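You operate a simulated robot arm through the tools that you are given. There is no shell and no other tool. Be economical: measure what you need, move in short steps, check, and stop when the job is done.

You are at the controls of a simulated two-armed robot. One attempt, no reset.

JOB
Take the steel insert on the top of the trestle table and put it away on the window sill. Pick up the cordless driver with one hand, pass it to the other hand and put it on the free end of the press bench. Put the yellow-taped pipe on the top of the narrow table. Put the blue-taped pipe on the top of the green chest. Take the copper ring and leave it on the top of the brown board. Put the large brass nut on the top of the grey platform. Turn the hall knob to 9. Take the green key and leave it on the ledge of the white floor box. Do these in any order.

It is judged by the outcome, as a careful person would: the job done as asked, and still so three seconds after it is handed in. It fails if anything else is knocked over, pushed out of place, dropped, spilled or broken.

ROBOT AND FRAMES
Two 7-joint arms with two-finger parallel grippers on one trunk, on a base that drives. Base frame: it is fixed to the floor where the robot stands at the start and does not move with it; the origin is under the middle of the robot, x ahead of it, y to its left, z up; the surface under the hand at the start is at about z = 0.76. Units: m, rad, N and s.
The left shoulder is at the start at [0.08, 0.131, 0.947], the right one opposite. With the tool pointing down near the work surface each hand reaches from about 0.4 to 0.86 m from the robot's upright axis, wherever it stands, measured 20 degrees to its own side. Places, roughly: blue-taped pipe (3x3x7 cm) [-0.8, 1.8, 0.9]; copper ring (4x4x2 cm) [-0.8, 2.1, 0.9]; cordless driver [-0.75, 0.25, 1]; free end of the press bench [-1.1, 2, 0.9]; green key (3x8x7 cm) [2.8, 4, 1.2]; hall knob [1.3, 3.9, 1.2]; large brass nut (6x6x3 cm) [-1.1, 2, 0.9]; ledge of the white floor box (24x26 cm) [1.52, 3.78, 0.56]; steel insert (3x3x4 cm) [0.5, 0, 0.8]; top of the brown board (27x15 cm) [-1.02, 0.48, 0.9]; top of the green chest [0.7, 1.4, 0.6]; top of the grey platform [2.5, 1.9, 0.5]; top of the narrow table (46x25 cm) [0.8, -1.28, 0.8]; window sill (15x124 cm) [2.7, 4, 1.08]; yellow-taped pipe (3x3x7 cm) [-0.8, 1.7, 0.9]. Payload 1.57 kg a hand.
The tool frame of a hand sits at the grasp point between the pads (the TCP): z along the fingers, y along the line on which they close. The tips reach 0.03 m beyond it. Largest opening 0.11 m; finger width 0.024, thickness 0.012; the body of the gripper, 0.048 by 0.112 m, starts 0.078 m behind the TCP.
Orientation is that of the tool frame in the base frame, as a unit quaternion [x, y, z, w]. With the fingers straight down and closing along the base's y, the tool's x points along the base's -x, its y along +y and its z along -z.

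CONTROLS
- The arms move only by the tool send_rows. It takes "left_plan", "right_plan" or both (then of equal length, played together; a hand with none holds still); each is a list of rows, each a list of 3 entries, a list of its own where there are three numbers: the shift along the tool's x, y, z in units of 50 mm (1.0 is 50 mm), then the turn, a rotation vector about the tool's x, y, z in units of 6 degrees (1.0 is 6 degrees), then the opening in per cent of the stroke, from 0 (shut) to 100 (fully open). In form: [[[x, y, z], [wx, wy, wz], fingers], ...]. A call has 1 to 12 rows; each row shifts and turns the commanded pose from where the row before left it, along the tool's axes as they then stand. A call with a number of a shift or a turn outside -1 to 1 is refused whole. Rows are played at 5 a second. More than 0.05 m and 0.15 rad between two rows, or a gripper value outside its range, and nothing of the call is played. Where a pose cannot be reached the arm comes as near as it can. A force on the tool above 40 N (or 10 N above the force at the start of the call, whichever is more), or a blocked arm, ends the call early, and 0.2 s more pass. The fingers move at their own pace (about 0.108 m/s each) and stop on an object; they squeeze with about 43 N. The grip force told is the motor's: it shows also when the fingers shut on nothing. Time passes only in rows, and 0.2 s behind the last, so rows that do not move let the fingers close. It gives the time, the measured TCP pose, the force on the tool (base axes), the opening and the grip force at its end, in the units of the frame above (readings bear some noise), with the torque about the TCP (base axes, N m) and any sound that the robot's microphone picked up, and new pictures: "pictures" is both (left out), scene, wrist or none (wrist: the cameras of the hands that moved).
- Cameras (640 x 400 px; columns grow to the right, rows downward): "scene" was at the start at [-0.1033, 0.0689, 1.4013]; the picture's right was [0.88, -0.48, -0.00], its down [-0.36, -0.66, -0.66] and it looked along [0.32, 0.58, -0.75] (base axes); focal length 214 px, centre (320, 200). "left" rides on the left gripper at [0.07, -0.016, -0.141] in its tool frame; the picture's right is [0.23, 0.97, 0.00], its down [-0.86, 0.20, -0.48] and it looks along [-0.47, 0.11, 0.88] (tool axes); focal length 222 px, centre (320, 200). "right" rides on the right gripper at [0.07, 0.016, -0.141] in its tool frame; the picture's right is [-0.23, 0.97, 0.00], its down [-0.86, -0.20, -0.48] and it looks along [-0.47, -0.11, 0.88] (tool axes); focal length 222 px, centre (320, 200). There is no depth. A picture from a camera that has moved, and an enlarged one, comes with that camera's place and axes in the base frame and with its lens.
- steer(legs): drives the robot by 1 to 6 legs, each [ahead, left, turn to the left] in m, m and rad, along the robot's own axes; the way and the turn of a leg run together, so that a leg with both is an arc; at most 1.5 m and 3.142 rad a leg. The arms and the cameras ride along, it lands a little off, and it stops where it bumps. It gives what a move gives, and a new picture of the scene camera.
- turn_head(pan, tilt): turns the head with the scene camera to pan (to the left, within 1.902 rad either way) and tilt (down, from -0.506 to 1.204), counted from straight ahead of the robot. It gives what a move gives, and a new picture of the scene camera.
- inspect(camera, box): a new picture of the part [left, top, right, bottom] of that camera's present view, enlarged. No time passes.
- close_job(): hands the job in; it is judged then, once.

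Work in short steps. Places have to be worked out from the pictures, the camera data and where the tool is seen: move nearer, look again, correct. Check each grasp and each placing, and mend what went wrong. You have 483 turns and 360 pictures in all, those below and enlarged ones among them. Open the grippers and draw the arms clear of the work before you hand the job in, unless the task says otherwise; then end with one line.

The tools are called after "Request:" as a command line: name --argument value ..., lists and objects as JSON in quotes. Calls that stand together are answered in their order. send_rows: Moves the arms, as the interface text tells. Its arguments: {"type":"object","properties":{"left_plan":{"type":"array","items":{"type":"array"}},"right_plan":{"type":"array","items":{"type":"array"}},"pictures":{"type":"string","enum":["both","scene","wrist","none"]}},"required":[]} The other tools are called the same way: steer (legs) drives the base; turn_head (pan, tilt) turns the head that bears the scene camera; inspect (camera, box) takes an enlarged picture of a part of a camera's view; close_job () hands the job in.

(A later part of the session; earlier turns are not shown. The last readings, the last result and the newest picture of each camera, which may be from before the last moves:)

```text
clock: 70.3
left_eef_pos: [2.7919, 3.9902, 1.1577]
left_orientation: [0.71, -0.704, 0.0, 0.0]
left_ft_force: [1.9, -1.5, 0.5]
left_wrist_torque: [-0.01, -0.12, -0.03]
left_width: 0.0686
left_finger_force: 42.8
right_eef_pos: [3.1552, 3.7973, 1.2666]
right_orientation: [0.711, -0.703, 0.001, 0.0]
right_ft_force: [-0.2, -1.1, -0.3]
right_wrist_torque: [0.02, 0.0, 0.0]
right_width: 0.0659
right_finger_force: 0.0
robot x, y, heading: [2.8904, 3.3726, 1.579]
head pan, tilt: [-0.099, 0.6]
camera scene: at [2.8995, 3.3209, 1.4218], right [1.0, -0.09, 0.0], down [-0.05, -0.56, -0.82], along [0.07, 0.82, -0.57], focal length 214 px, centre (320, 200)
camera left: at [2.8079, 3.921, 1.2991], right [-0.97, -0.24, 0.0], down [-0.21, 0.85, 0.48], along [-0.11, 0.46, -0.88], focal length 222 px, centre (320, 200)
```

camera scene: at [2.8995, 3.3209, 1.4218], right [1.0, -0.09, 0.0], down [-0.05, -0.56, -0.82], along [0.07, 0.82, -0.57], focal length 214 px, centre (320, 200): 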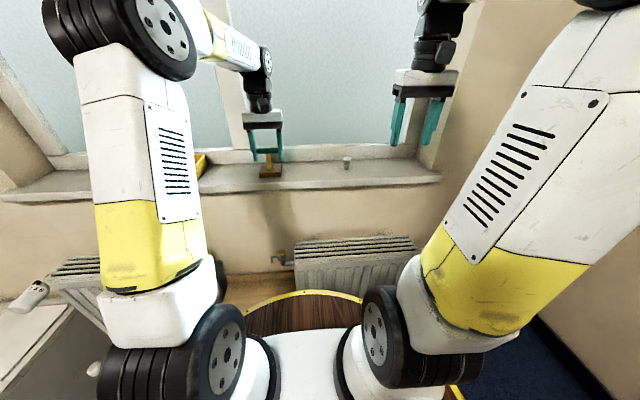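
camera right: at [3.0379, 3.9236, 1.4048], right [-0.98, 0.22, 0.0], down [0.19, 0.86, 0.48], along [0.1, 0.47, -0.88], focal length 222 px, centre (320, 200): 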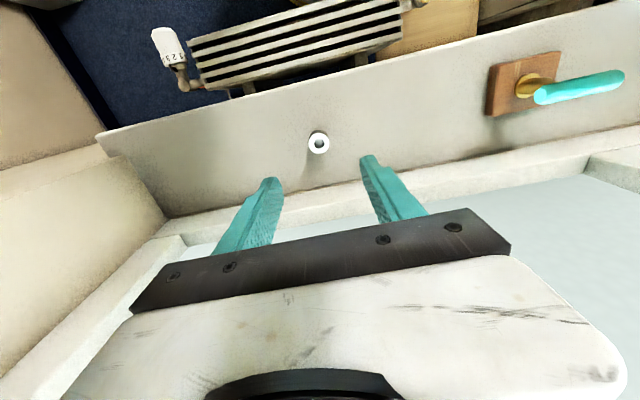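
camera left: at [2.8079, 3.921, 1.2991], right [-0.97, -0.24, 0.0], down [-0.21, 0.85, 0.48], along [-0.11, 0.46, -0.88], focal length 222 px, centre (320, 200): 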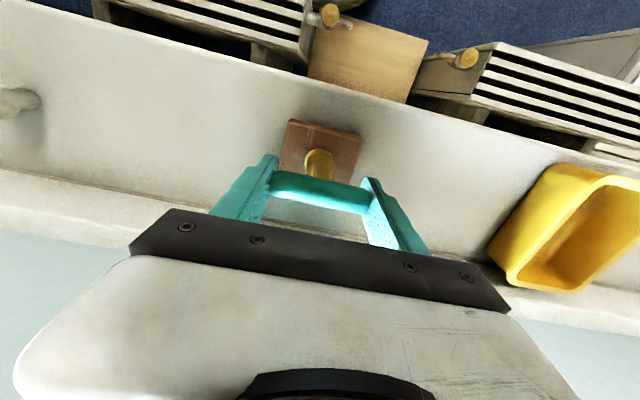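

Gripped (69 mm). I lift gently to draw it out of the block.

Request:
send_rows --left_plan '[[[0, 0, -0.3], [0, 0, 0], 0], [[0, 0, -0.3], [0, 0, 0], 0], [[0, 0, -0.5], [0, 0, 0], 0], [[0, 0, -0.8], [0, 0, 0], 0], [[0, 0, -0.8], [0, 0, 0], 0]]' --pictures "both"

```text
clock: 71.5
left_eef_pos: [2.7904, 3.9886, 1.2932]
left_orientation: [0.711, -0.703, 0.0, 0.001]
left_ft_force: [0.2, 1.1, -1.5]
left_wrist_torque: [0.03, 0.02, -0.01]
left_width: 0.0687
left_finger_force: 43.1
right_eef_pos: [3.1559, 3.7979, 1.2669]
right_orientation: [0.711, -0.703, 0.0, 0.0]
right_ft_force: [0.0, 0.1, 0.4]
right_wrist_torque: [-0.01, -0.02, -0.02]
right_width: 0.0659
right_finger_force: 0.1
robot x, y, heading: [2.8937, 3.3673, 1.582]
head pan, tilt: [-0.099, 0.6]
camera scene: at [2.8993, 3.321, 1.4218], right [1.0, -0.09, 0.0], down [-0.05, -0.56, -0.82], along [0.07, 0.82, -0.57], focal length 214 px, centre (320, 200)
camera left: at [2.8074, 3.9195, 1.4342], right [-0.97, -0.24, 0.0], down [-0.21, 0.85, 0.48], along [-0.11, 0.46, -0.88], focal length 222 px, centre (320, 200)
```

scene: 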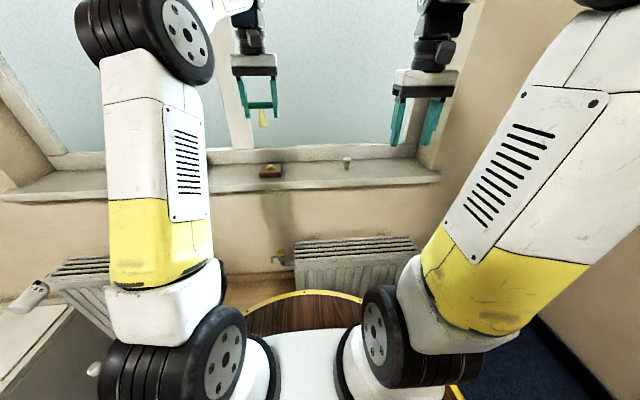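
left: 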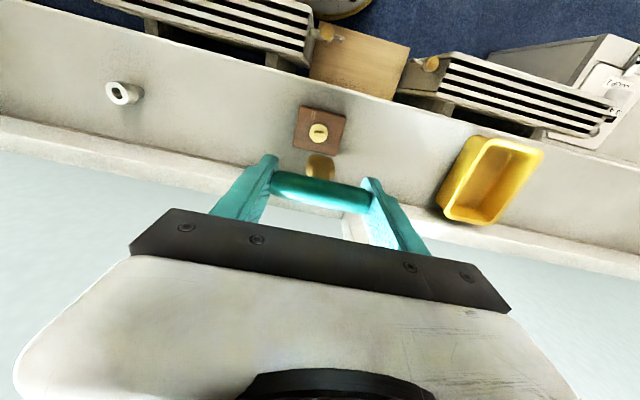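

Request:
inspect --camera "scene" --box '[224, 70, 304, 120]'

Request:
inspect --camera "left" --box '[260, 100, 400, 220]'

```text
8.00 times, centred on (264, 95) of scene
camera zoom: at [2.8993, 3.321, 1.4218], right [1.0, -0.09, 0.0], down [-0.05, -0.56, -0.82], along [0.07, 0.82, -0.57], focal length 1716 px, centre (768, 1040)
```

zoom: 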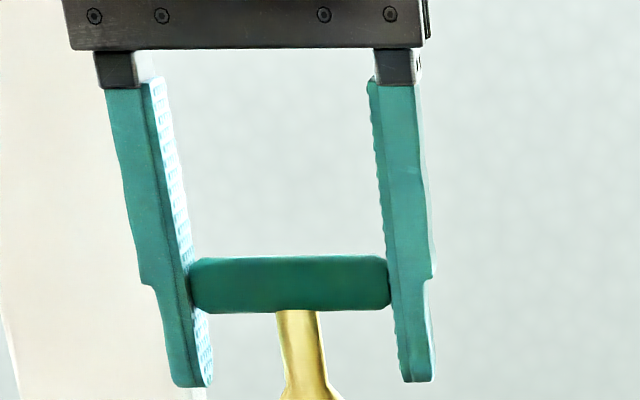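

```text
3.33 times, centred on (330, 160) of left
camera zoom: at [2.8074, 3.9195, 1.4342], right [-0.97, -0.24, 0.0], down [-0.21, 0.85, 0.48], along [-0.11, 0.46, -0.88], focal length 740 px, centre (287, 333)
```

zoom: 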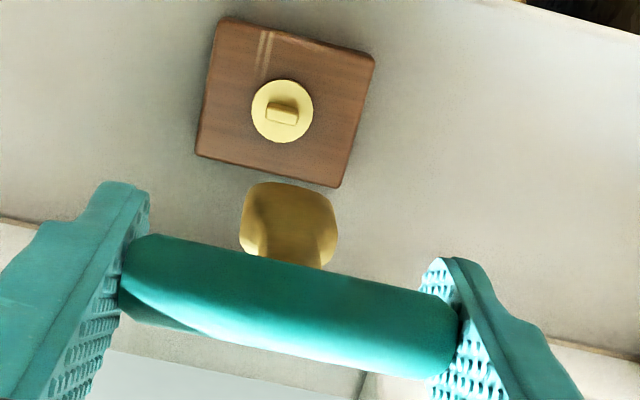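

The key ends in a flat-rimmed bell socket, so it can stand upright. I retract both hands and drive back and west to stand before the white box.

Request:
send_rows --left_plan '[[[1, 0, 0], [0, 0, 0], 0], [[1, 0, 0], [0, 0, 0], 0], [[1, 0, 0], [0, 0, 0], 0], [[1, 0, 0], [0, 0, 0], 0]]' --pictures "none"

Request:
steer --legs '[[-0.25, 0, -0.01], [0, 1.25, 0]]'

Request:
turn_head --pan 0.1 --tilt 0.6

```text
clock: 72.5
left_eef_pos: [2.7906, 3.7848, 1.2942]
left_orientation: [0.711, -0.703, 0.001, 0.0]
left_ft_force: [1.1, 0.0, -0.8]
left_wrist_torque: [-0.05, 0.03, 0.03]
left_width: 0.0686
left_finger_force: 42.4
right_eef_pos: [3.1577, 3.7974, 1.266]
right_orientation: [0.711, -0.703, 0.0, 0.0]
right_ft_force: [0.2, -0.3, 0.3]
right_wrist_torque: [-0.1, -0.01, 0.01]
right_width: 0.066
right_finger_force: 0.0
robot x, y, heading: [2.8902, 3.3723, 1.582]
head pan, tilt: [-0.099, 0.6]
```

```text
clock: 80.3
left_eef_pos: [1.5304, 3.5314, 1.2944]
left_orientation: [0.708, -0.707, 0.0, -0.001]
left_ft_force: [0.4, 0.2, -0.9]
left_wrist_torque: [0.03, -0.01, 0.0]
left_width: 0.0685
left_finger_force: 43.0
right_eef_pos: [1.8962, 3.541, 1.2675]
right_orientation: [0.707, -0.707, 0.0, 0.0]
right_ft_force: [-0.3, 0.0, 0.2]
right_wrist_torque: [0.02, -0.02, -0.01]
right_width: 0.0662
right_finger_force: 0.0
robot x, y, heading: [1.6287, 3.1193, 1.576]
head pan, tilt: [-0.099, 0.6]
camera scene: at [1.6353, 3.0671, 1.4218], right [1.0, -0.1, 0.0], down [-0.06, -0.56, -0.82], along [0.08, 0.82, -0.57], focal length 214 px, centre (320, 200)
```

scene: 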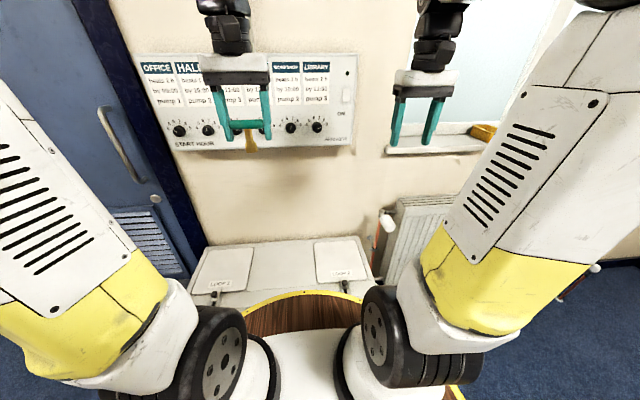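

```text
clock: 81.1
left_eef_pos: [1.5308, 3.532, 1.2938]
left_orientation: [-0.707, 0.707, 0.001, 0.0]
left_ft_force: [-0.6, 0.2, -1.2]
left_wrist_torque: [-0.03, 0.01, -0.02]
left_width: 0.0688
left_finger_force: 42.5
right_eef_pos: [1.8963, 3.5411, 1.2671]
right_orientation: [0.708, -0.706, -0.001, 0.0]
right_ft_force: [-0.3, 0.1, 1.2]
right_wrist_torque: [0.01, -0.01, 0.0]
right_width: 0.066
right_finger_force: 0.0
robot x, y, heading: [1.6307, 3.1219, 1.569]
head pan, tilt: [0.099, 0.6]
camera scene: at [1.6178, 3.0671, 1.4218], right [0.99, 0.1, 0.0], down [0.06, -0.56, -0.82], along [-0.08, 0.82, -0.57], focal length 214 px, centre (320, 200)
```

scene: 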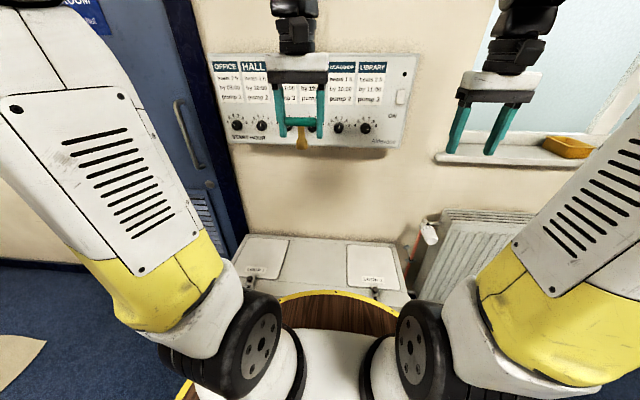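

The free ledge lies between the two LOOP panels, around (1.53, 3.75). I lower the key, move forward and check from the wrist camera.

Request:
send_rows --left_plan '[[[0, 0, 1], [0, 0, 0], 0], [[0, 0, 1], [0, 0, 0], 0], [[0, 0, 1], [0, 0, 0], 0], [[0, 0, 1], [0, 0, 0], 0], [[0, 0, 1], [0, 0, 0], 0], [[0, 0, 1], [0, 0, 0], 0], [[-0.7, 0, 0.7], [0, 0, 0], 0], [[-0.7, 0, 0.7], [0, 0, 0], 0], [[-0.7, 0, 0.7], [0, 0, 0], 0], [[-0.7, 0, 0.7], [0, 0, 0], 0], [[-0.7, 0, 0.7], [0, 0, 0], 0], [[-0.7, 0, 0.7], [0, 0, 0], 0]]' --pictures "both"

```text
clock: 83.7
left_eef_pos: [1.5289, 3.7394, 0.7834]
left_orientation: [0.707, -0.707, 0.0, 0.0]
left_ft_force: [0.7, -0.6, -0.5]
left_wrist_torque: [0.03, 0.02, 0.0]
left_width: 0.0685
left_finger_force: 43.0
right_eef_pos: [1.8965, 3.5414, 1.2671]
right_orientation: [0.708, -0.706, 0.0, 0.0]
right_ft_force: [-0.3, -0.6, -0.2]
right_wrist_torque: [0.08, 0.0, -0.01]
right_width: 0.066
right_finger_force: 0.1
robot x, y, heading: [1.6241, 3.1181, 1.572]
head pan, tilt: [0.099, 0.6]
camera scene: at [1.6178, 3.0668, 1.4218], right [0.99, 0.1, 0.0], down [0.06, -0.56, -0.83], along [-0.08, 0.82, -0.56], focal length 214 px, centre (320, 200)
camera left: at [1.5444, 3.6709, 0.9254], right [-0.97, -0.23, 0.0], down [-0.2, 0.85, 0.48], along [-0.11, 0.47, -0.88], focal length 222 px, centre (320, 200)
```

scene: 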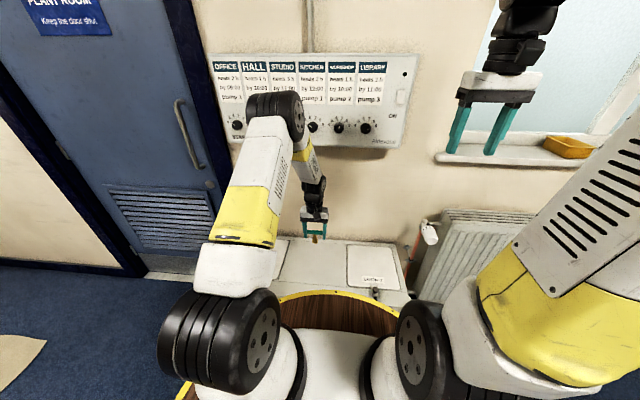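
left: 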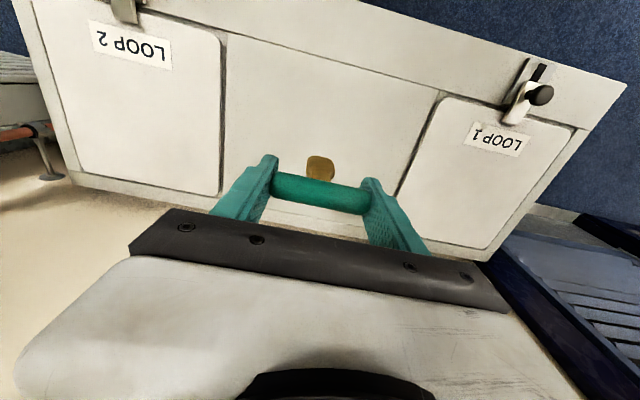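

The key hangs over the middle strip. I lower to near contact in shrinking steps.

Request:
send_rows --left_plan '[[[0, 0, 1], [0, 0, 0], 0], [[0, 0, 1], [0, 0, 0], 0], [[0, 0, 0.8], [0, 0, 0], 0], [[0, 0, 0.2], [0, 0, 0], 0], [[0, 0, 0.1], [0, 0, 0], 0], [[0, 0, 0.1], [0, 0, 0], 0]]' --pictures "wrist"

```text
clock: 85.1
left_eef_pos: [1.5309, 3.7423, 0.6247]
left_orientation: [0.708, -0.706, 0.0, 0.0]
left_ft_force: [-0.2, 1.0, -0.9]
left_wrist_torque: [0.02, -0.02, 0.0]
left_width: 0.0684
left_finger_force: 43.3
right_eef_pos: [1.8975, 3.541, 1.2659]
right_orientation: [-0.707, 0.707, 0.0, 0.0]
right_ft_force: [0.6, 0.1, 0.0]
right_wrist_torque: [0.04, -0.01, -0.02]
right_width: 0.066
right_finger_force: 0.0
robot x, y, heading: [1.6292, 3.1185, 1.575]
head pan, tilt: [0.099, 0.6]
camera left: at [1.5463, 3.6724, 0.7659], right [-0.97, -0.23, 0.0], down [-0.2, 0.85, 0.48], along [-0.11, 0.47, -0.88], focal length 222 px, centre (320, 200)
```

left: 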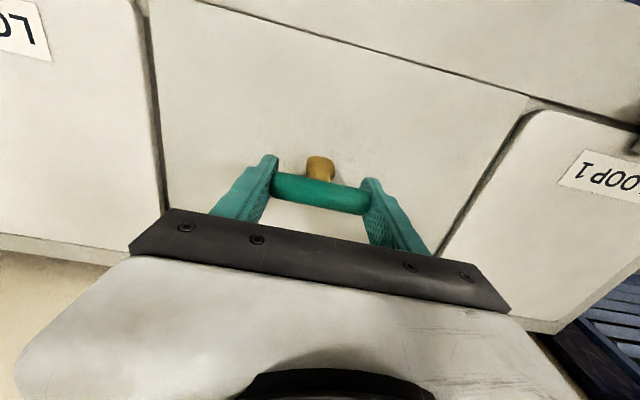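

No contact yet; I continue in 2 mm steps.

Request:
send_rows --left_plan '[[[0, 0, 0.05], [0, 0, 0], 0], [[0, 0, 0.05], [0, 0, 0], 0], [[0, 0, 0.04], [0, 0, 0], 0]]' --pictures "none"

Request:
send_rows --left_plan '[[[0, 0, 0.04], [0, 0, 0], 0], [[0, 0, 0], [0, 0, 0], 0]]' --pictures "none"

```text
clock: 85.9
left_eef_pos: [1.5316, 3.7408, 0.6187]
left_orientation: [0.708, -0.707, 0.0, 0.0]
left_ft_force: [0.2, -0.8, -1.1]
left_wrist_torque: [0.02, 0.0, 0.0]
left_width: 0.0684
left_finger_force: 42.8
right_eef_pos: [1.8956, 3.541, 1.2668]
right_orientation: [0.708, -0.706, 0.0, -0.001]
right_ft_force: [-0.7, 0.2, -0.6]
right_wrist_torque: [-0.01, 0.01, -0.01]
right_width: 0.0661
right_finger_force: 0.0
robot x, y, heading: [1.6258, 3.1199, 1.574]
head pan, tilt: [0.099, 0.6]
```

```text
clock: 86.5
left_eef_pos: [1.5307, 3.7415, 0.6151]
left_orientation: [0.708, -0.707, 0.0, 0.0]
left_ft_force: [-0.2, -0.4, -0.5]
left_wrist_torque: [0.0, 0.03, 0.03]
left_width: 0.0685
left_finger_force: 43.0
right_eef_pos: [1.8969, 3.5415, 1.2672]
right_orientation: [0.708, -0.706, 0.0, 0.0]
right_ft_force: [0.1, -0.2, -0.4]
right_wrist_torque: [0.0, -0.02, 0.01]
right_width: 0.0661
right_finger_force: 0.1
robot x, y, heading: [1.6287, 3.1177, 1.57]
head pan, tilt: [0.099, 0.6]
```

Request:
send_rows --left_plan '[[[0, 0, 0.04], [0, 0, 0], 0], [[0, 0, 0.04], [0, 0, 0], 0]]' --pictures "none"

Request:
inspect --camera "left" --box '[240, 130, 400, 230]'

```text
clock: 87.1
left_eef_pos: [1.5317, 3.7425, 0.6133]
left_orientation: [0.708, -0.706, 0.001, 0.0]
left_ft_force: [-1.0, -7.4, 24.3]
left_wrist_torque: [-0.39, 0.32, 0.08]
left_width: 0.0685
left_finger_force: 42.9
right_eef_pos: [1.8961, 3.5406, 1.2675]
right_orientation: [0.708, -0.707, 0.0, 0.0]
right_ft_force: [-0.3, -0.6, 0.4]
right_wrist_torque: [0.0, 0.05, 0.0]
right_width: 0.0658
right_finger_force: 0.1
robot x, y, heading: [1.6275, 3.1202, 1.575]
head pan, tilt: [0.099, 0.6]
```

```text
4.00 times, centred on (320, 180) of left
camera zoom: at [1.5469, 3.6728, 0.754], right [-0.97, -0.23, 0.0], down [-0.2, 0.85, 0.48], along [-0.11, 0.47, -0.88], focal length 888 px, centre (320, 280)
```

zoom: 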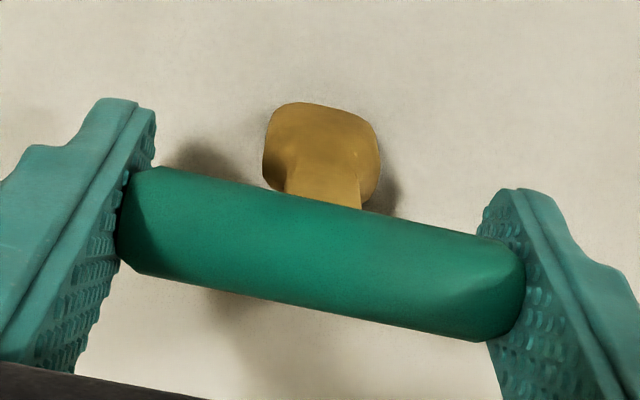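

Contact, and the key is upright. I ease off a millimetre, open, and rise.

Request:
send_rows --left_plan '[[[0, 0, -0.03], [0, 0, 0], 0], [[0, 0, 0], [0, 0, 0], 100], [[0, 0, 0], [0, 0, 0], 100], [[0, 0, 0], [0, 0, 0], 100], [[0, 0, -0.5], [0, 0, 0], 100], [[0, 0, -0.8], [0, 0, 0], 100], [[0, 0, -1], [0, 0, 0], 100], [[0, 0, -1], [0, 0, 0], 100]]' --pictures "both"

```text
clock: 88.9
left_eef_pos: [1.5304, 3.7423, 0.7786]
left_orientation: [0.708, -0.707, 0.001, 0.001]
left_ft_force: [0.0, 1.6, 0.4]
left_wrist_torque: [-0.03, 0.01, 0.01]
left_width: 0.1103
left_finger_force: 0.1
right_eef_pos: [1.8971, 3.5411, 1.2658]
right_orientation: [0.707, -0.707, 0.0, 0.0]
right_ft_force: [0.3, 0.8, -0.5]
right_wrist_torque: [-0.03, 0.01, 0.01]
right_width: 0.0661
right_finger_force: 0.1
robot x, y, heading: [1.6295, 3.1171, 1.57]
head pan, tilt: [0.099, 0.6]
camera scene: at [1.6178, 3.0675, 1.4219], right [0.99, 0.1, 0.0], down [0.06, -0.56, -0.82], along [-0.08, 0.82, -0.57], focal length 214 px, centre (320, 200)
camera left: at [1.5464, 3.6745, 0.9202], right [-0.97, -0.23, 0.0], down [-0.2, 0.86, 0.48], along [-0.11, 0.46, -0.88], focal length 222 px, centre (320, 200)
```

scene: 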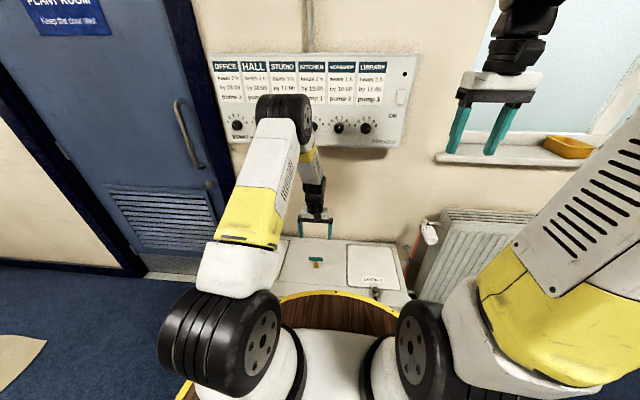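
left: 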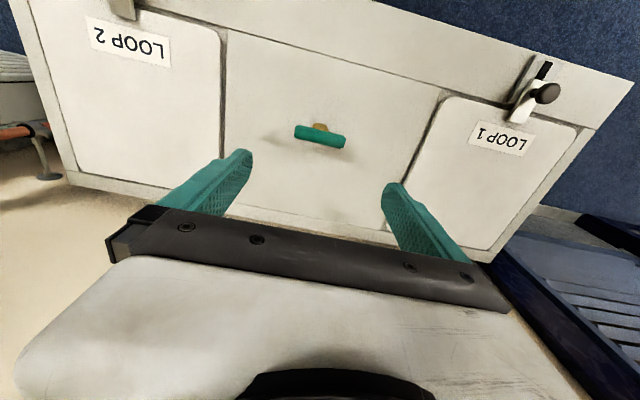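

The key stands on the ledge. I draw the left hand back up and out, then look closely at the knob panel.

Request:
send_rows --left_plan '[[[0.7, 0, -0.7], [0, 0, 0], 100], [[0.7, 0, -0.7], [0, 0, 0], 100], [[0.7, 0, -0.7], [0, 0, 0], 100], [[0.7, 0, -0.7], [0, 0, 0], 100], [[0.7, 0, -0.7], [0, 0, 0], 100], [[0.7, 0, -0.7], [0, 0, 0], 100], [[0, 0, -1], [0, 0, 0], 100], [[0, 0, -1], [0, 0, 0], 100]]' --pictures "none"

Request:
turn_head --pan 0.4 --tilt 0.3

```text
clock: 90.7
left_eef_pos: [1.5312, 3.5357, 1.0877]
left_orientation: [0.708, -0.706, 0.001, 0.001]
left_ft_force: [0.3, -0.3, 0.2]
left_wrist_torque: [-0.02, -0.04, 0.0]
left_width: 0.1099
left_finger_force: 0.2
right_eef_pos: [1.8979, 3.5407, 1.2673]
right_orientation: [0.708, -0.706, 0.0, 0.0]
right_ft_force: [0.0, -0.8, -0.4]
right_wrist_torque: [-0.03, 0.01, 0.0]
right_width: 0.066
right_finger_force: 0.1
robot x, y, heading: [1.6264, 3.1192, 1.576]
head pan, tilt: [0.099, 0.6]
```

```text
clock: 91.5
left_eef_pos: [1.5316, 3.5332, 1.0882]
left_orientation: [0.708, -0.706, -0.001, 0.0]
left_ft_force: [-0.7, -0.1, 0.4]
left_wrist_torque: [0.0, 0.0, -0.01]
left_width: 0.1098
left_finger_force: 0.0
right_eef_pos: [1.8975, 3.5416, 1.2671]
right_orientation: [0.707, -0.707, 0.001, 0.0]
right_ft_force: [0.1, -0.1, -0.7]
right_wrist_torque: [-0.01, -0.03, -0.01]
right_width: 0.0661
right_finger_force: 0.1
robot x, y, heading: [1.6288, 3.1212, 1.573]
head pan, tilt: [0.4, 0.3]
camera scene: at [1.5903, 3.0651, 1.4493], right [0.92, 0.39, 0.0], down [0.12, -0.27, -0.95], along [-0.37, 0.88, -0.3], focal length 214 px, centre (320, 200)
```

scene: 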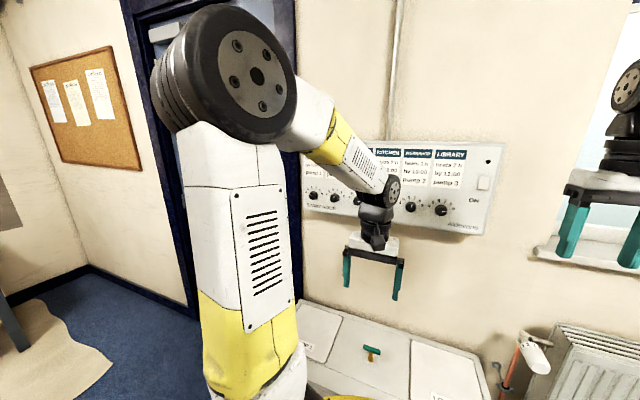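

The hall knob looks to be the second one. I enlarge the knob row now while it is visible.

Request:
inspect --camera "scene" --box '[290, 140, 390, 215]'

Request:
steer --legs '[[0, 0.25, 0]]'

Request:
send_rows --left_plan '[[[0, 1, 0], [0, 0, 0], 100], [[0, 1, 0], [0, 0, 0], 100], [[0, 1, 0], [0, 0, 0], 100], [[0, 1, 0], [0, 0, 0], 100]]' --pictures "none"

Request:
turn_head --pan 0.15 --tilt 0.3

```text
5.33 times, centred on (340, 178) of scene
camera zoom: at [1.5903, 3.0651, 1.4493], right [0.92, 0.39, 0.0], down [0.12, -0.27, -0.95], along [-0.37, 0.88, -0.3], focal length 1144 px, centre (213, 320)
```

zoom: 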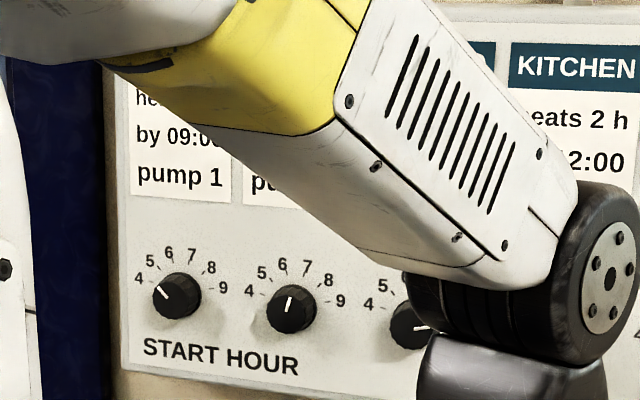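

```text
clock: 93.3
left_eef_pos: [1.2816, 3.5344, 1.0877]
left_orientation: [-0.707, 0.708, 0.001, 0.0]
left_ft_force: [0.3, 0.9, -0.3]
left_wrist_torque: [-0.03, 0.0, -0.01]
left_width: 0.1102
left_finger_force: 0.1
right_eef_pos: [1.6456, 3.5404, 1.2683]
right_orientation: [-0.707, 0.707, 0.0, 0.0]
right_ft_force: [0.0, -0.2, -0.3]
right_wrist_torque: [-0.01, 0.04, -0.02]
right_width: 0.0659
right_finger_force: 0.0
robot x, y, heading: [1.3793, 3.12, 1.57]
head pan, tilt: [0.4, 0.3]
camera scene: at [1.3392, 3.0651, 1.4493], right [0.92, 0.39, 0.0], down [0.11, -0.27, -0.96], along [-0.37, 0.88, -0.3], focal length 214 px, centre (320, 200)
```

scene: 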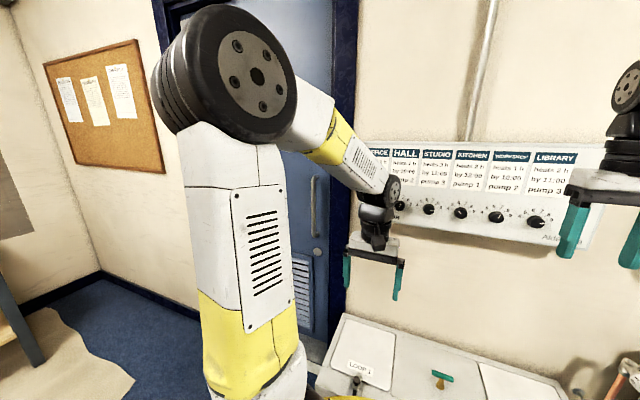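

```text
clock: 94.3
left_eef_pos: [1.0852, 3.532, 1.0859]
left_orientation: [-0.706, 0.708, 0.0, 0.0]
left_ft_force: [0.9, -0.3, -0.1]
left_wrist_torque: [-0.02, 0.02, -0.02]
left_width: 0.1101
left_finger_force: 0.1
right_eef_pos: [1.646, 3.5405, 1.2685]
right_orientation: [-0.707, 0.707, 0.0, 0.0]
right_ft_force: [0.6, 0.3, -1.0]
right_wrist_torque: [0.01, 0.01, 0.01]
right_width: 0.066
right_finger_force: 0.1
robot x, y, heading: [1.3791, 3.1179, 1.569]
head pan, tilt: [0.4, 0.3]
```

```text
clock: 95.1
left_eef_pos: [1.0854, 3.5326, 1.0861]
left_orientation: [-0.707, 0.707, 0.001, 0.0]
left_ft_force: [0.7, 0.1, -0.1]
left_wrist_torque: [0.0, 0.0, -0.01]
left_width: 0.1104
left_finger_force: 0.0
right_eef_pos: [1.6462, 3.54, 1.2673]
right_orientation: [0.707, -0.707, 0.0, 0.0]
right_ft_force: [-0.7, 0.9, 0.2]
right_wrist_torque: [-0.01, -0.05, -0.01]
right_width: 0.066
right_finger_force: 0.1
robot x, y, heading: [1.3753, 3.1193, 1.571]
head pan, tilt: [0.15, 0.3]
camera scene: at [1.3614, 3.0714, 1.4493], right [0.99, 0.15, 0.0], down [0.04, -0.29, -0.96], along [-0.14, 0.94, -0.3], focal length 214 px, centre (320, 200)
```

scene: 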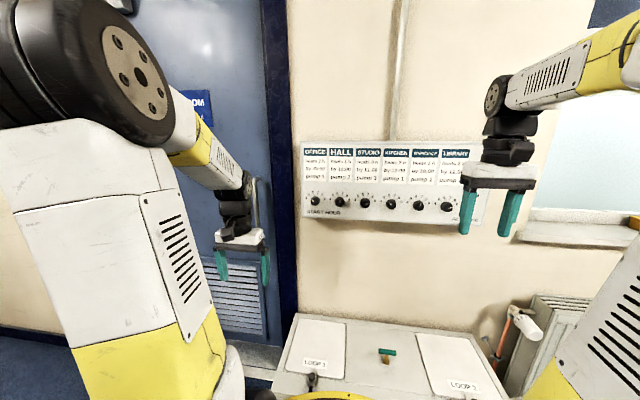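

Request:
inspect --camera "scene" --box '[300, 145, 380, 220]'

```text
5.33 times, centred on (340, 182) of scene
camera zoom: at [1.3614, 3.0714, 1.4493], right [0.99, 0.15, 0.0], down [0.04, -0.29, -0.96], along [-0.14, 0.94, -0.3], focal length 1144 px, centre (213, 293)
```

zoom: 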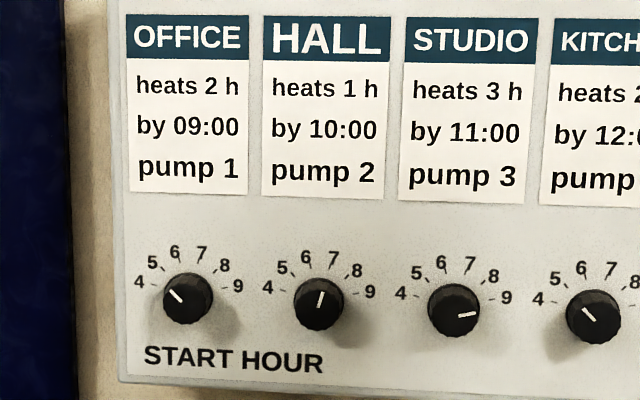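

Hall is the second knob, now between 6 and 7; 9 needs about +60° clockwise. Knob is near (1.32, 3.86, 1.196). I pitch the left hand up to horizontal, while moving a bit forward and up.

Request:
send_rows --left_plan '[[[-0.133, 0, -0.147], [0, -1, 0], 60], [[-0.148, 0, -0.132], [0, -1, 0], 60], [[-0.161, 0, -0.116], [0, -1, 0], 60], [[-0.172, 0, -0.099], [0, -1, 0], 60], [[-0.181, 0, -0.08], [0, -1, 0], 60], [[-0.189, 0, -0.061], [0, -1, 0], 60], [[-0.194, 0, -0.041], [0, -1, 0], 60], [[-0.197, 0, -0.02], [0, -1, 0], 60], [[-0.198, 0, 0], [0, -1, 0], 60], [[-0.197, 0, 0.021], [0, -1, 0], 60], [[-0.194, 0, 0.042], [0, -1, 0], 60], [[-0.188, 0, 0.062], [0, -1, 0], 60]]' --pictures "none"

Request:
send_rows --left_plan '[[[-0.181, 0, 0.081], [0, -1, 0], 60], [[-0.171, 0, 0.099], [0, -1, 0], 60], [[-0.16, 0, 0.117], [0, -1, 0], 60]]' --pictures "both"

```text
clock: 97.7
left_eef_pos: [1.0769, 3.6204, 1.1811]
left_orientation: [-0.572, 0.573, 0.415, 0.416]
left_ft_force: [-0.1, 0.4, 0.4]
left_wrist_torque: [-0.06, 0.0, 0.0]
left_width: 0.0661
left_finger_force: 0.0
left hand out of reach, approached as far as the arm can: row 12
right_eef_pos: [1.6455, 3.54, 1.2666]
right_orientation: [-0.707, 0.707, -0.001, 0.001]
right_ft_force: [0.3, -0.2, -0.2]
right_wrist_torque: [0.01, 0.03, 0.0]
right_width: 0.0658
right_finger_force: 0.0
robot x, y, heading: [1.3749, 3.1195, 1.575]
head pan, tilt: [0.15, 0.3]
```

```text
clock: 98.5
left_eef_pos: [1.0647, 3.6535, 1.2133]
left_orientation: [-0.5, 0.5, 0.5, 0.5]
left_ft_force: [0.0, -0.6, -0.3]
left_wrist_torque: [0.01, -0.02, -0.02]
left_width: 0.0662
left_finger_force: 0.0
left hand out of reach, approached as far as the arm can: row 1, 2, 3
right_eef_pos: [1.6476, 3.54, 1.2661]
right_orientation: [-0.707, 0.707, 0.001, 0.0]
right_ft_force: [-0.7, 1.0, 0.2]
right_wrist_torque: [0.0, 0.0, 0.01]
right_width: 0.066
right_finger_force: 0.2
robot x, y, heading: [1.3769, 3.1201, 1.568]
head pan, tilt: [0.15, 0.3]
camera scene: at [1.3616, 3.0712, 1.4493], right [0.99, 0.15, 0.0], down [0.04, -0.29, -0.96], along [-0.14, 0.94, -0.3], focal length 214 px, centre (320, 200)
camera left: at [1.0808, 3.5139, 1.1432], right [-0.97, 0.0, -0.23], down [-0.2, -0.48, 0.85], along [-0.11, 0.88, 0.47], focal length 222 px, centre (320, 200)
```

scene: 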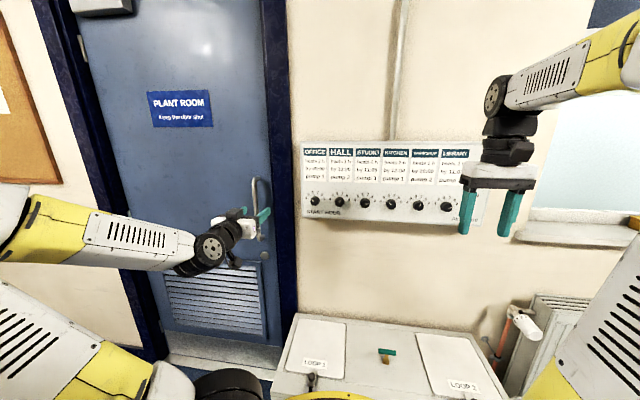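
left: 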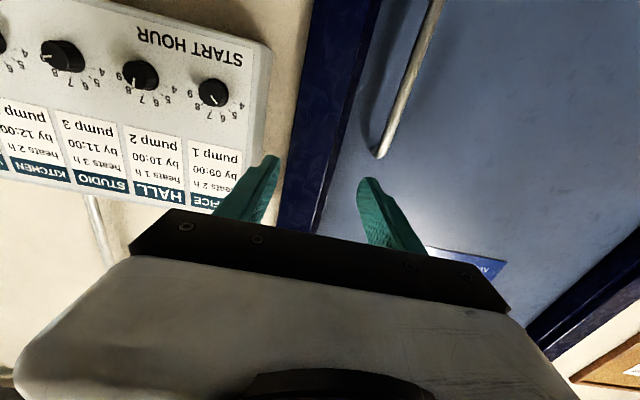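

The wrist view confirms the hall knob at about (1.320, 3.864, 1.194). I slide the left hand right in front of it.

Request:
send_rows --left_plan '[[[0, -1, 0], [0, 0, 0], 60], [[0, -1, 0], [0, 0, 0], 60], [[0, -1, 0], [0, 0, 0], 60], [[0, -1, 0], [0, 0, 0], 60], [[0, -0.7, 0], [0, 0, 0], 60]]' --pictures "both"

```text
clock: 99.7
left_eef_pos: [1.2829, 3.6947, 1.2344]
left_orientation: [0.501, -0.499, -0.5, -0.499]
left_ft_force: [0.4, -0.2, 0.4]
left_wrist_torque: [-0.04, 0.0, -0.04]
left_width: 0.0658
left_finger_force: 0.1
left hand out of reach, approached as far as the arm can: row 1, 2, 3
right_eef_pos: [1.6457, 3.5411, 1.2672]
right_orientation: [0.708, -0.707, 0.0, 0.0]
right_ft_force: [-0.4, -1.2, 0.0]
right_wrist_torque: [-0.02, -0.06, 0.01]
right_width: 0.0659
right_finger_force: 0.2
robot x, y, heading: [1.3744, 3.1204, 1.575]
head pan, tilt: [0.15, 0.3]
camera scene: at [1.3608, 3.0714, 1.4493], right [0.99, 0.15, 0.0], down [0.04, -0.29, -0.96], along [-0.14, 0.94, -0.3], focal length 214 px, centre (320, 200)
camera left: at [1.2985, 3.5538, 1.1652], right [-0.97, 0.0, -0.23], down [-0.2, -0.48, 0.86], along [-0.11, 0.88, 0.46], focal length 222 px, centre (320, 200)
```

scene: 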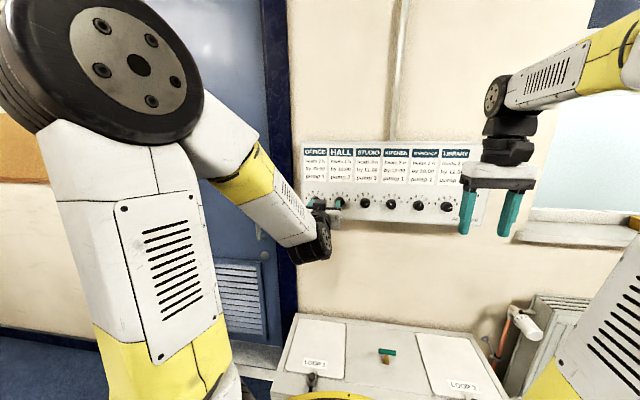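
left: 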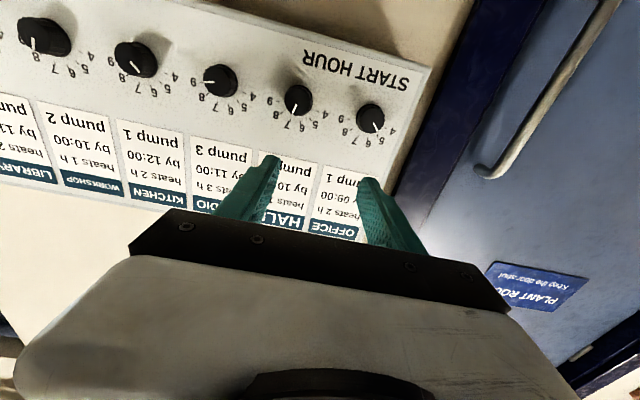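

I line the hand up with the knob, and pre-turn it 30° counter-clockwise so the coming turn stays within the wrist's comfort.

Request:
send_rows --left_plan '[[[0.88, 0, 0], [0, 0, 0], 60], [[0, -0.72, 0], [0, 0, 0], 60], [[0, 0, 0.5], [0, 0, -1], 60], [[0, 0, 0.5], [0, 0, -1], 60], [[0, 0, 0], [0, 0, -1], 60], [[0, 0, 0], [0, 0, -1], 60], [[0, 0, 0], [0, 0, -1], 60]]' --pictures "both"

```text
clock: 101.3
left_eef_pos: [1.3232, 3.756, 1.1965]
left_orientation: [0.613, -0.353, -0.353, -0.613]
left_ft_force: [0.2, -1.0, -0.4]
left_wrist_torque: [0.0, 0.02, 0.0]
left_width: 0.0657
left_finger_force: 0.0
left hand out of reach, approached as far as the arm can: row 1
right_eef_pos: [1.646, 3.5411, 1.2664]
right_orientation: [-0.707, 0.707, 0.0, 0.0]
right_ft_force: [0.4, 0.5, 0.2]
right_wrist_torque: [0.0, -0.02, -0.02]
right_width: 0.066
right_finger_force: 0.2
robot x, y, heading: [1.3757, 3.1188, 1.57]
head pan, tilt: [0.15, 0.3]
camera scene: at [1.3615, 3.0715, 1.4493], right [0.99, 0.15, 0.0], down [0.04, -0.29, -0.96], along [-0.14, 0.94, -0.3], focal length 214 px, centre (320, 200)
camera left: at [1.3718, 3.6154, 1.1442], right [-0.73, 0.0, -0.69], down [-0.6, -0.48, 0.64], along [-0.33, 0.88, 0.35], focal length 222 px, centre (320, 200)
```

scene: 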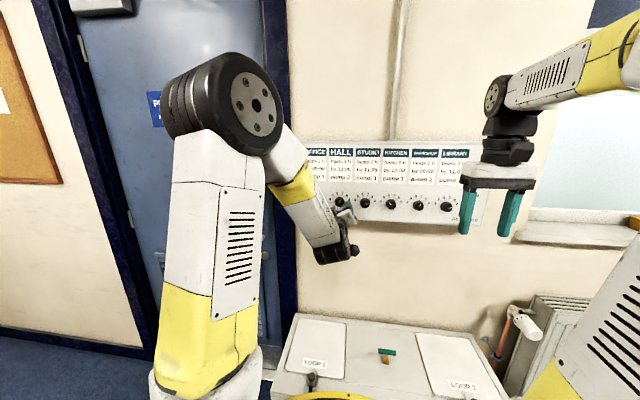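
left: 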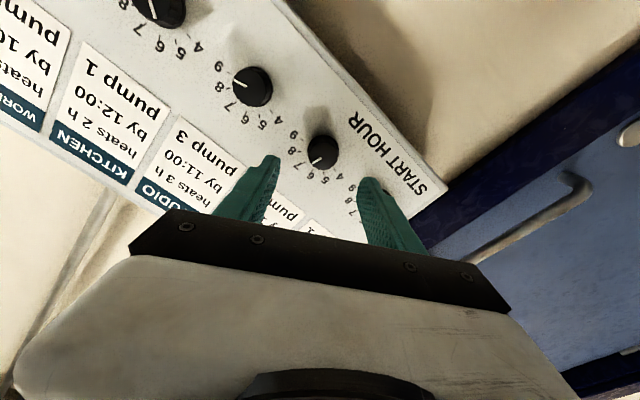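

Aligned on the knob. I advance to TCP y≈3.835 in shrinking steps, watching for contact.

Request:
send_rows --left_plan '[[[-0.025, 0.044, 0.8], [0, 0, 0], 60], [[0, 0, 0.4], [0, 0, 0], 60], [[0, 0, 0.2], [0, 0, 0], 60], [[0, 0, 0.1], [0, 0, 0], 60], [[0, 0, 0.06], [0, 0, 0], 60]]' --pictures "wrist"

```text
clock: 102.5
left_eef_pos: [1.3223, 3.8342, 1.1947]
left_orientation: [0.613, -0.353, -0.354, -0.612]
left_ft_force: [-0.1, 1.1, -0.6]
left_wrist_torque: [-0.02, 0.01, 0.02]
left_width: 0.0659
left_finger_force: 0.1
right_eef_pos: [1.6469, 3.5413, 1.2677]
right_orientation: [-0.707, 0.707, 0.0, -0.001]
right_ft_force: [-0.8, -1.1, 0.6]
right_wrist_torque: [0.0, -0.02, 0.01]
right_width: 0.0661
right_finger_force: 0.0
robot x, y, heading: [1.3795, 3.1178, 1.571]
head pan, tilt: [0.15, 0.3]
camera left: at [1.37, 3.6933, 1.1437], right [-0.73, 0.0, -0.68], down [-0.6, -0.48, 0.64], along [-0.33, 0.88, 0.35], focal length 222 px, centre (320, 200)
```

left: 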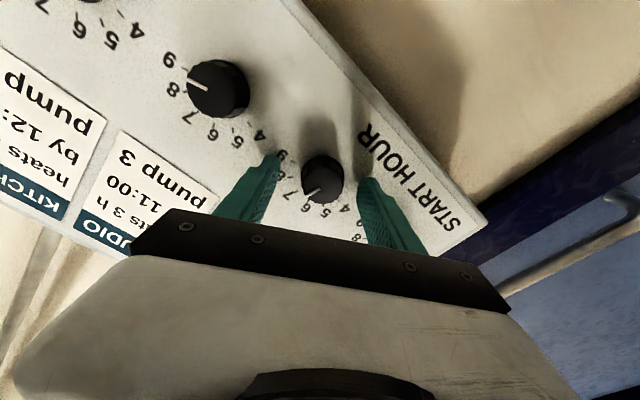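

No contact yet; I go another 12 mm in small steps.

Request:
send_rows --left_plan '[[[0, 0, 0.08], [0, 0, 0], 60], [[0, 0, 0.08], [0, 0, 0], 60], [[0, 0, 0.08], [0, 0, 0], 60]]' --pictures "wrist"

```text
clock: 103.2
left_eef_pos: [1.3225, 3.8398, 1.1966]
left_orientation: [0.612, -0.354, -0.354, -0.612]
left_ft_force: [-1.8, -23.5, 3.8]
left_wrist_torque: [-0.07, 0.14, 0.9]
left_width: 0.0663
left_finger_force: 0.6
right_eef_pos: [1.6461, 3.5388, 1.2672]
right_orientation: [0.707, -0.707, 0.0, 0.0]
right_ft_force: [0.6, -0.5, 0.2]
right_wrist_torque: [-0.01, -0.04, 0.0]
right_width: 0.0659
right_finger_force: 0.0
robot x, y, heading: [1.3761, 3.1165, 1.572]
head pan, tilt: [0.15, 0.3]
stopped in row 3 (left hand): the force on the tool passed its limit at 47 N (the readings are from after the stop); the commanded pose is now the measured one
camera left: at [1.3696, 3.6985, 1.1446], right [-0.73, 0.0, -0.68], down [-0.6, -0.48, 0.64], along [-0.33, 0.88, 0.35], focal length 222 px, centre (320, 200)
```

left: 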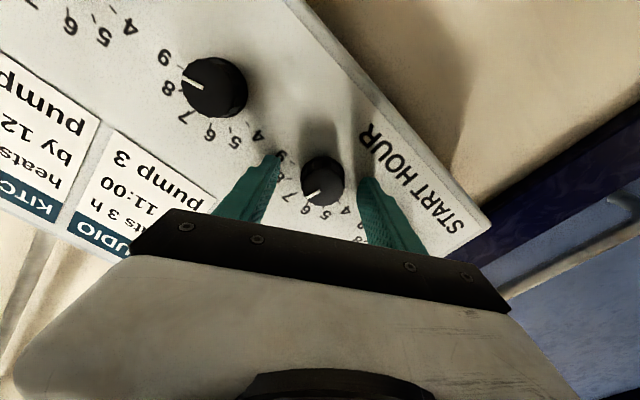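

Tips touch the panel at y≈3.87. I back off 2.5 mm and close on the knob.

Request:
send_rows --left_plan '[[[0, 0, -0.05], [0, 0, 0], 60], [[0, 0, 0], [0, 0, 0], 20], [[0, 0, 0], [0, 0, 0], 0], [[0, 0, 0], [0, 0, 0], 0]]' --pictures "wrist"

```text
clock: 104.2
left_eef_pos: [1.321, 3.84, 1.194]
left_orientation: [0.615, -0.354, -0.352, -0.61]
left_ft_force: [-4.3, -0.4, -8.2]
left_wrist_torque: [-0.26, -0.04, 0.18]
left_width: 0.0362
left_finger_force: 42.6
right_eef_pos: [1.6455, 3.5416, 1.267]
right_orientation: [0.707, -0.707, 0.001, -0.001]
right_ft_force: [-0.2, -0.1, -0.1]
right_wrist_torque: [0.04, -0.01, 0.02]
right_width: 0.0658
right_finger_force: 0.0
robot x, y, heading: [1.378, 3.1167, 1.574]
head pan, tilt: [0.15, 0.3]
camera left: at [1.3689, 3.6981, 1.1424], right [-0.73, 0.0, -0.68], down [-0.6, -0.47, 0.64], along [-0.33, 0.88, 0.34], focal length 222 px, centre (320, 200)
```

left: 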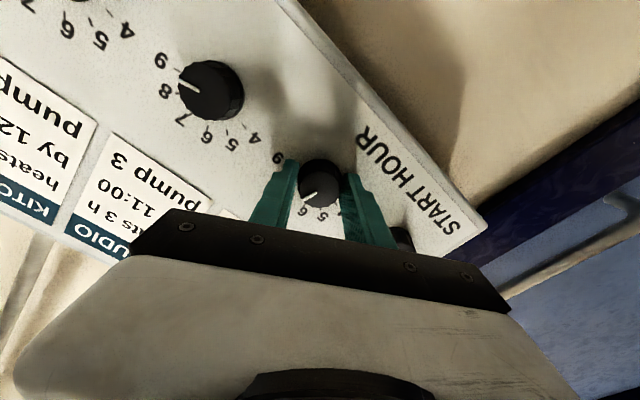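

Gripped (36 mm). I turn clockwise 30° first and check how the pointer follows.

Request:
send_rows --left_plan '[[[0, 0, 0], [0, 0, 1], 0], [[0, 0, 0], [0, 0, 1], 0], [[0, 0, 0], [0, 0, 1], 0], [[0, 0, 0], [0, 0, 1], 0], [[0, 0, 0], [0, 0, 1], 0]]' --pictures "wrist"

Request:
inspect --camera "left" --box '[260, 80, 380, 210]'

```text
clock: 105.4
left_eef_pos: [1.3202, 3.8397, 1.1934]
left_orientation: [0.502, -0.502, -0.499, -0.498]
left_ft_force: [-11.5, 1.5, -19.2]
left_wrist_torque: [-1.35, -0.01, 0.46]
left_width: 0.0359
left_finger_force: 43.0
right_eef_pos: [1.6444, 3.5403, 1.2674]
right_orientation: [-0.707, 0.707, 0.0, -0.001]
right_ft_force: [-0.6, 0.1, 1.1]
right_wrist_torque: [-0.01, 0.01, -0.02]
right_width: 0.0659
right_finger_force: 0.0
robot x, y, heading: [1.3787, 3.1161, 1.569]
head pan, tilt: [0.15, 0.3]
camera left: at [1.3354, 3.6979, 1.1248], right [-0.97, 0.0, -0.23], down [-0.2, -0.47, 0.86], along [-0.11, 0.88, 0.46], focal length 222 px, centre (320, 200)
```

left: 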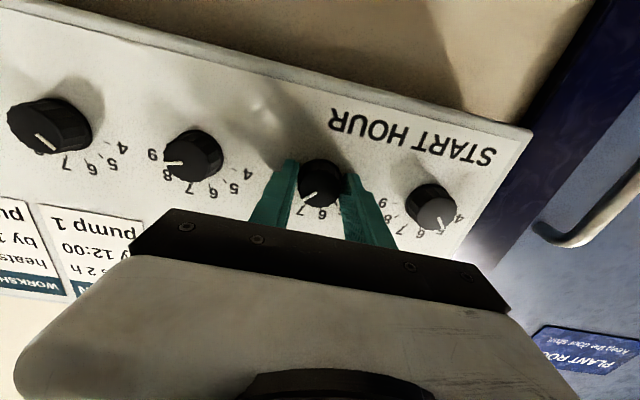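

```text
3.08 times, centred on (320, 145) of left
camera zoom: at [1.3354, 3.6979, 1.1248], right [-0.97, 0.0, -0.23], down [-0.2, -0.47, 0.86], along [-0.11, 0.88, 0.46], focal length 684 px, centre (320, 369)
```

zoom: 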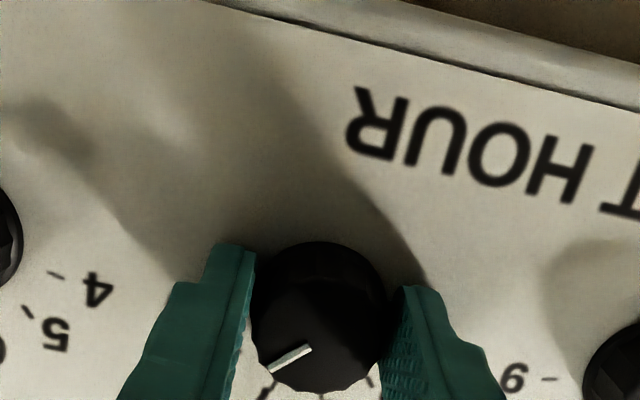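

The pointer follows. I relieve the side force slightly and turn another 24°.

Request:
send_rows --left_plan '[[[0.03, 0.02, 0], [0, 0, 0], 0], [[0, 0, 0], [0, 0, 1], 0], [[0, 0, 0], [0, 0, 1], 0], [[0, 0, 0], [0, 0, 1], 0], [[0, 0, 0], [0, 0, 1], 0]]' --pictures "both"

Request:
inspect --camera "left" --box '[220, 80, 420, 240]'

Request:
inspect --camera "scene" --box '[300, 145, 380, 220]'

```text
clock: 106.6
left_eef_pos: [1.3194, 3.8379, 1.194]
left_orientation: [-0.386, 0.594, 0.592, 0.384]
left_ft_force: [-16.2, -2.4, -13.9]
left_wrist_torque: [-0.44, -0.01, 0.44]
left_width: 0.0361
left_finger_force: 42.3
right_eef_pos: [1.6456, 3.5405, 1.2667]
right_orientation: [-0.707, 0.707, 0.0, 0.0]
right_ft_force: [0.3, 0.6, -0.5]
right_wrist_torque: [0.0, -0.01, 0.02]
right_width: 0.0664
right_finger_force: 0.0
robot x, y, heading: [1.3739, 3.12, 1.567]
head pan, tilt: [0.15, 0.3]
camera scene: at [1.3605, 3.0713, 1.4493], right [0.99, 0.15, 0.0], down [0.04, -0.29, -0.96], along [-0.14, 0.94, -0.3], focal length 214 px, centre (320, 200)
camera left: at [1.3049, 3.6982, 1.1238], right [-0.98, 0.0, 0.19], down [0.17, -0.48, 0.86], along [0.09, 0.88, 0.47], focal length 222 px, centre (320, 200)
```

scene: 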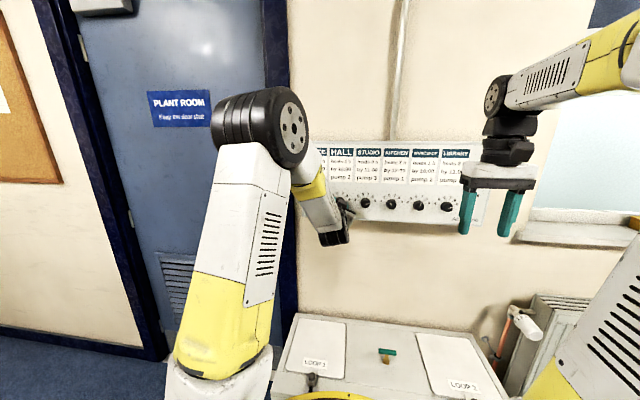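
left: 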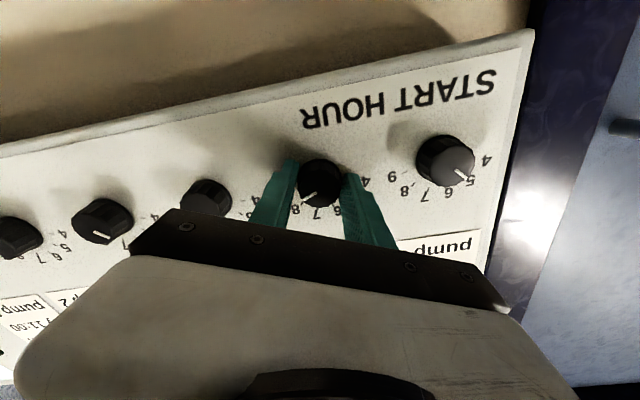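

```text
2.50 times, centred on (320, 160) of left
camera zoom: at [1.3049, 3.6982, 1.1238], right [-0.98, 0.0, 0.19], down [0.17, -0.48, 0.86], along [0.09, 0.88, 0.47], focal length 555 px, centre (320, 300)
```

zoom: 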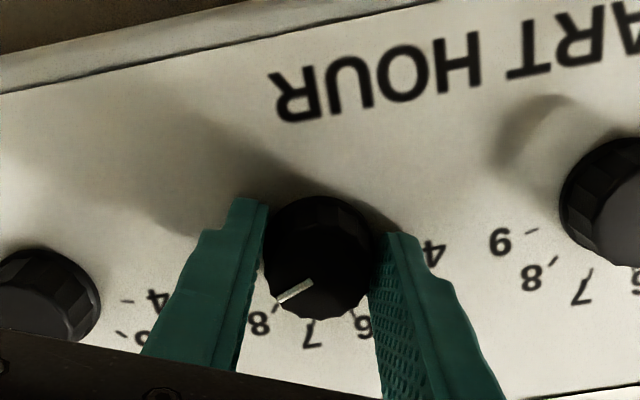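

```text
5.33 times, centred on (340, 182) of scene
camera zoom: at [1.3605, 3.0713, 1.4493], right [0.99, 0.15, 0.0], down [0.04, -0.29, -0.96], along [-0.14, 0.94, -0.3], focal length 1144 px, centre (213, 293)
```

zoom: 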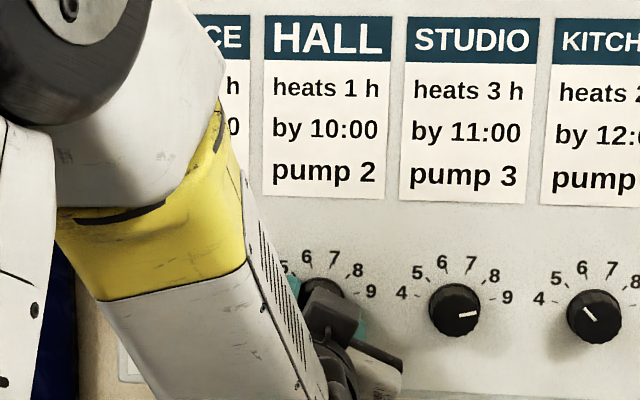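

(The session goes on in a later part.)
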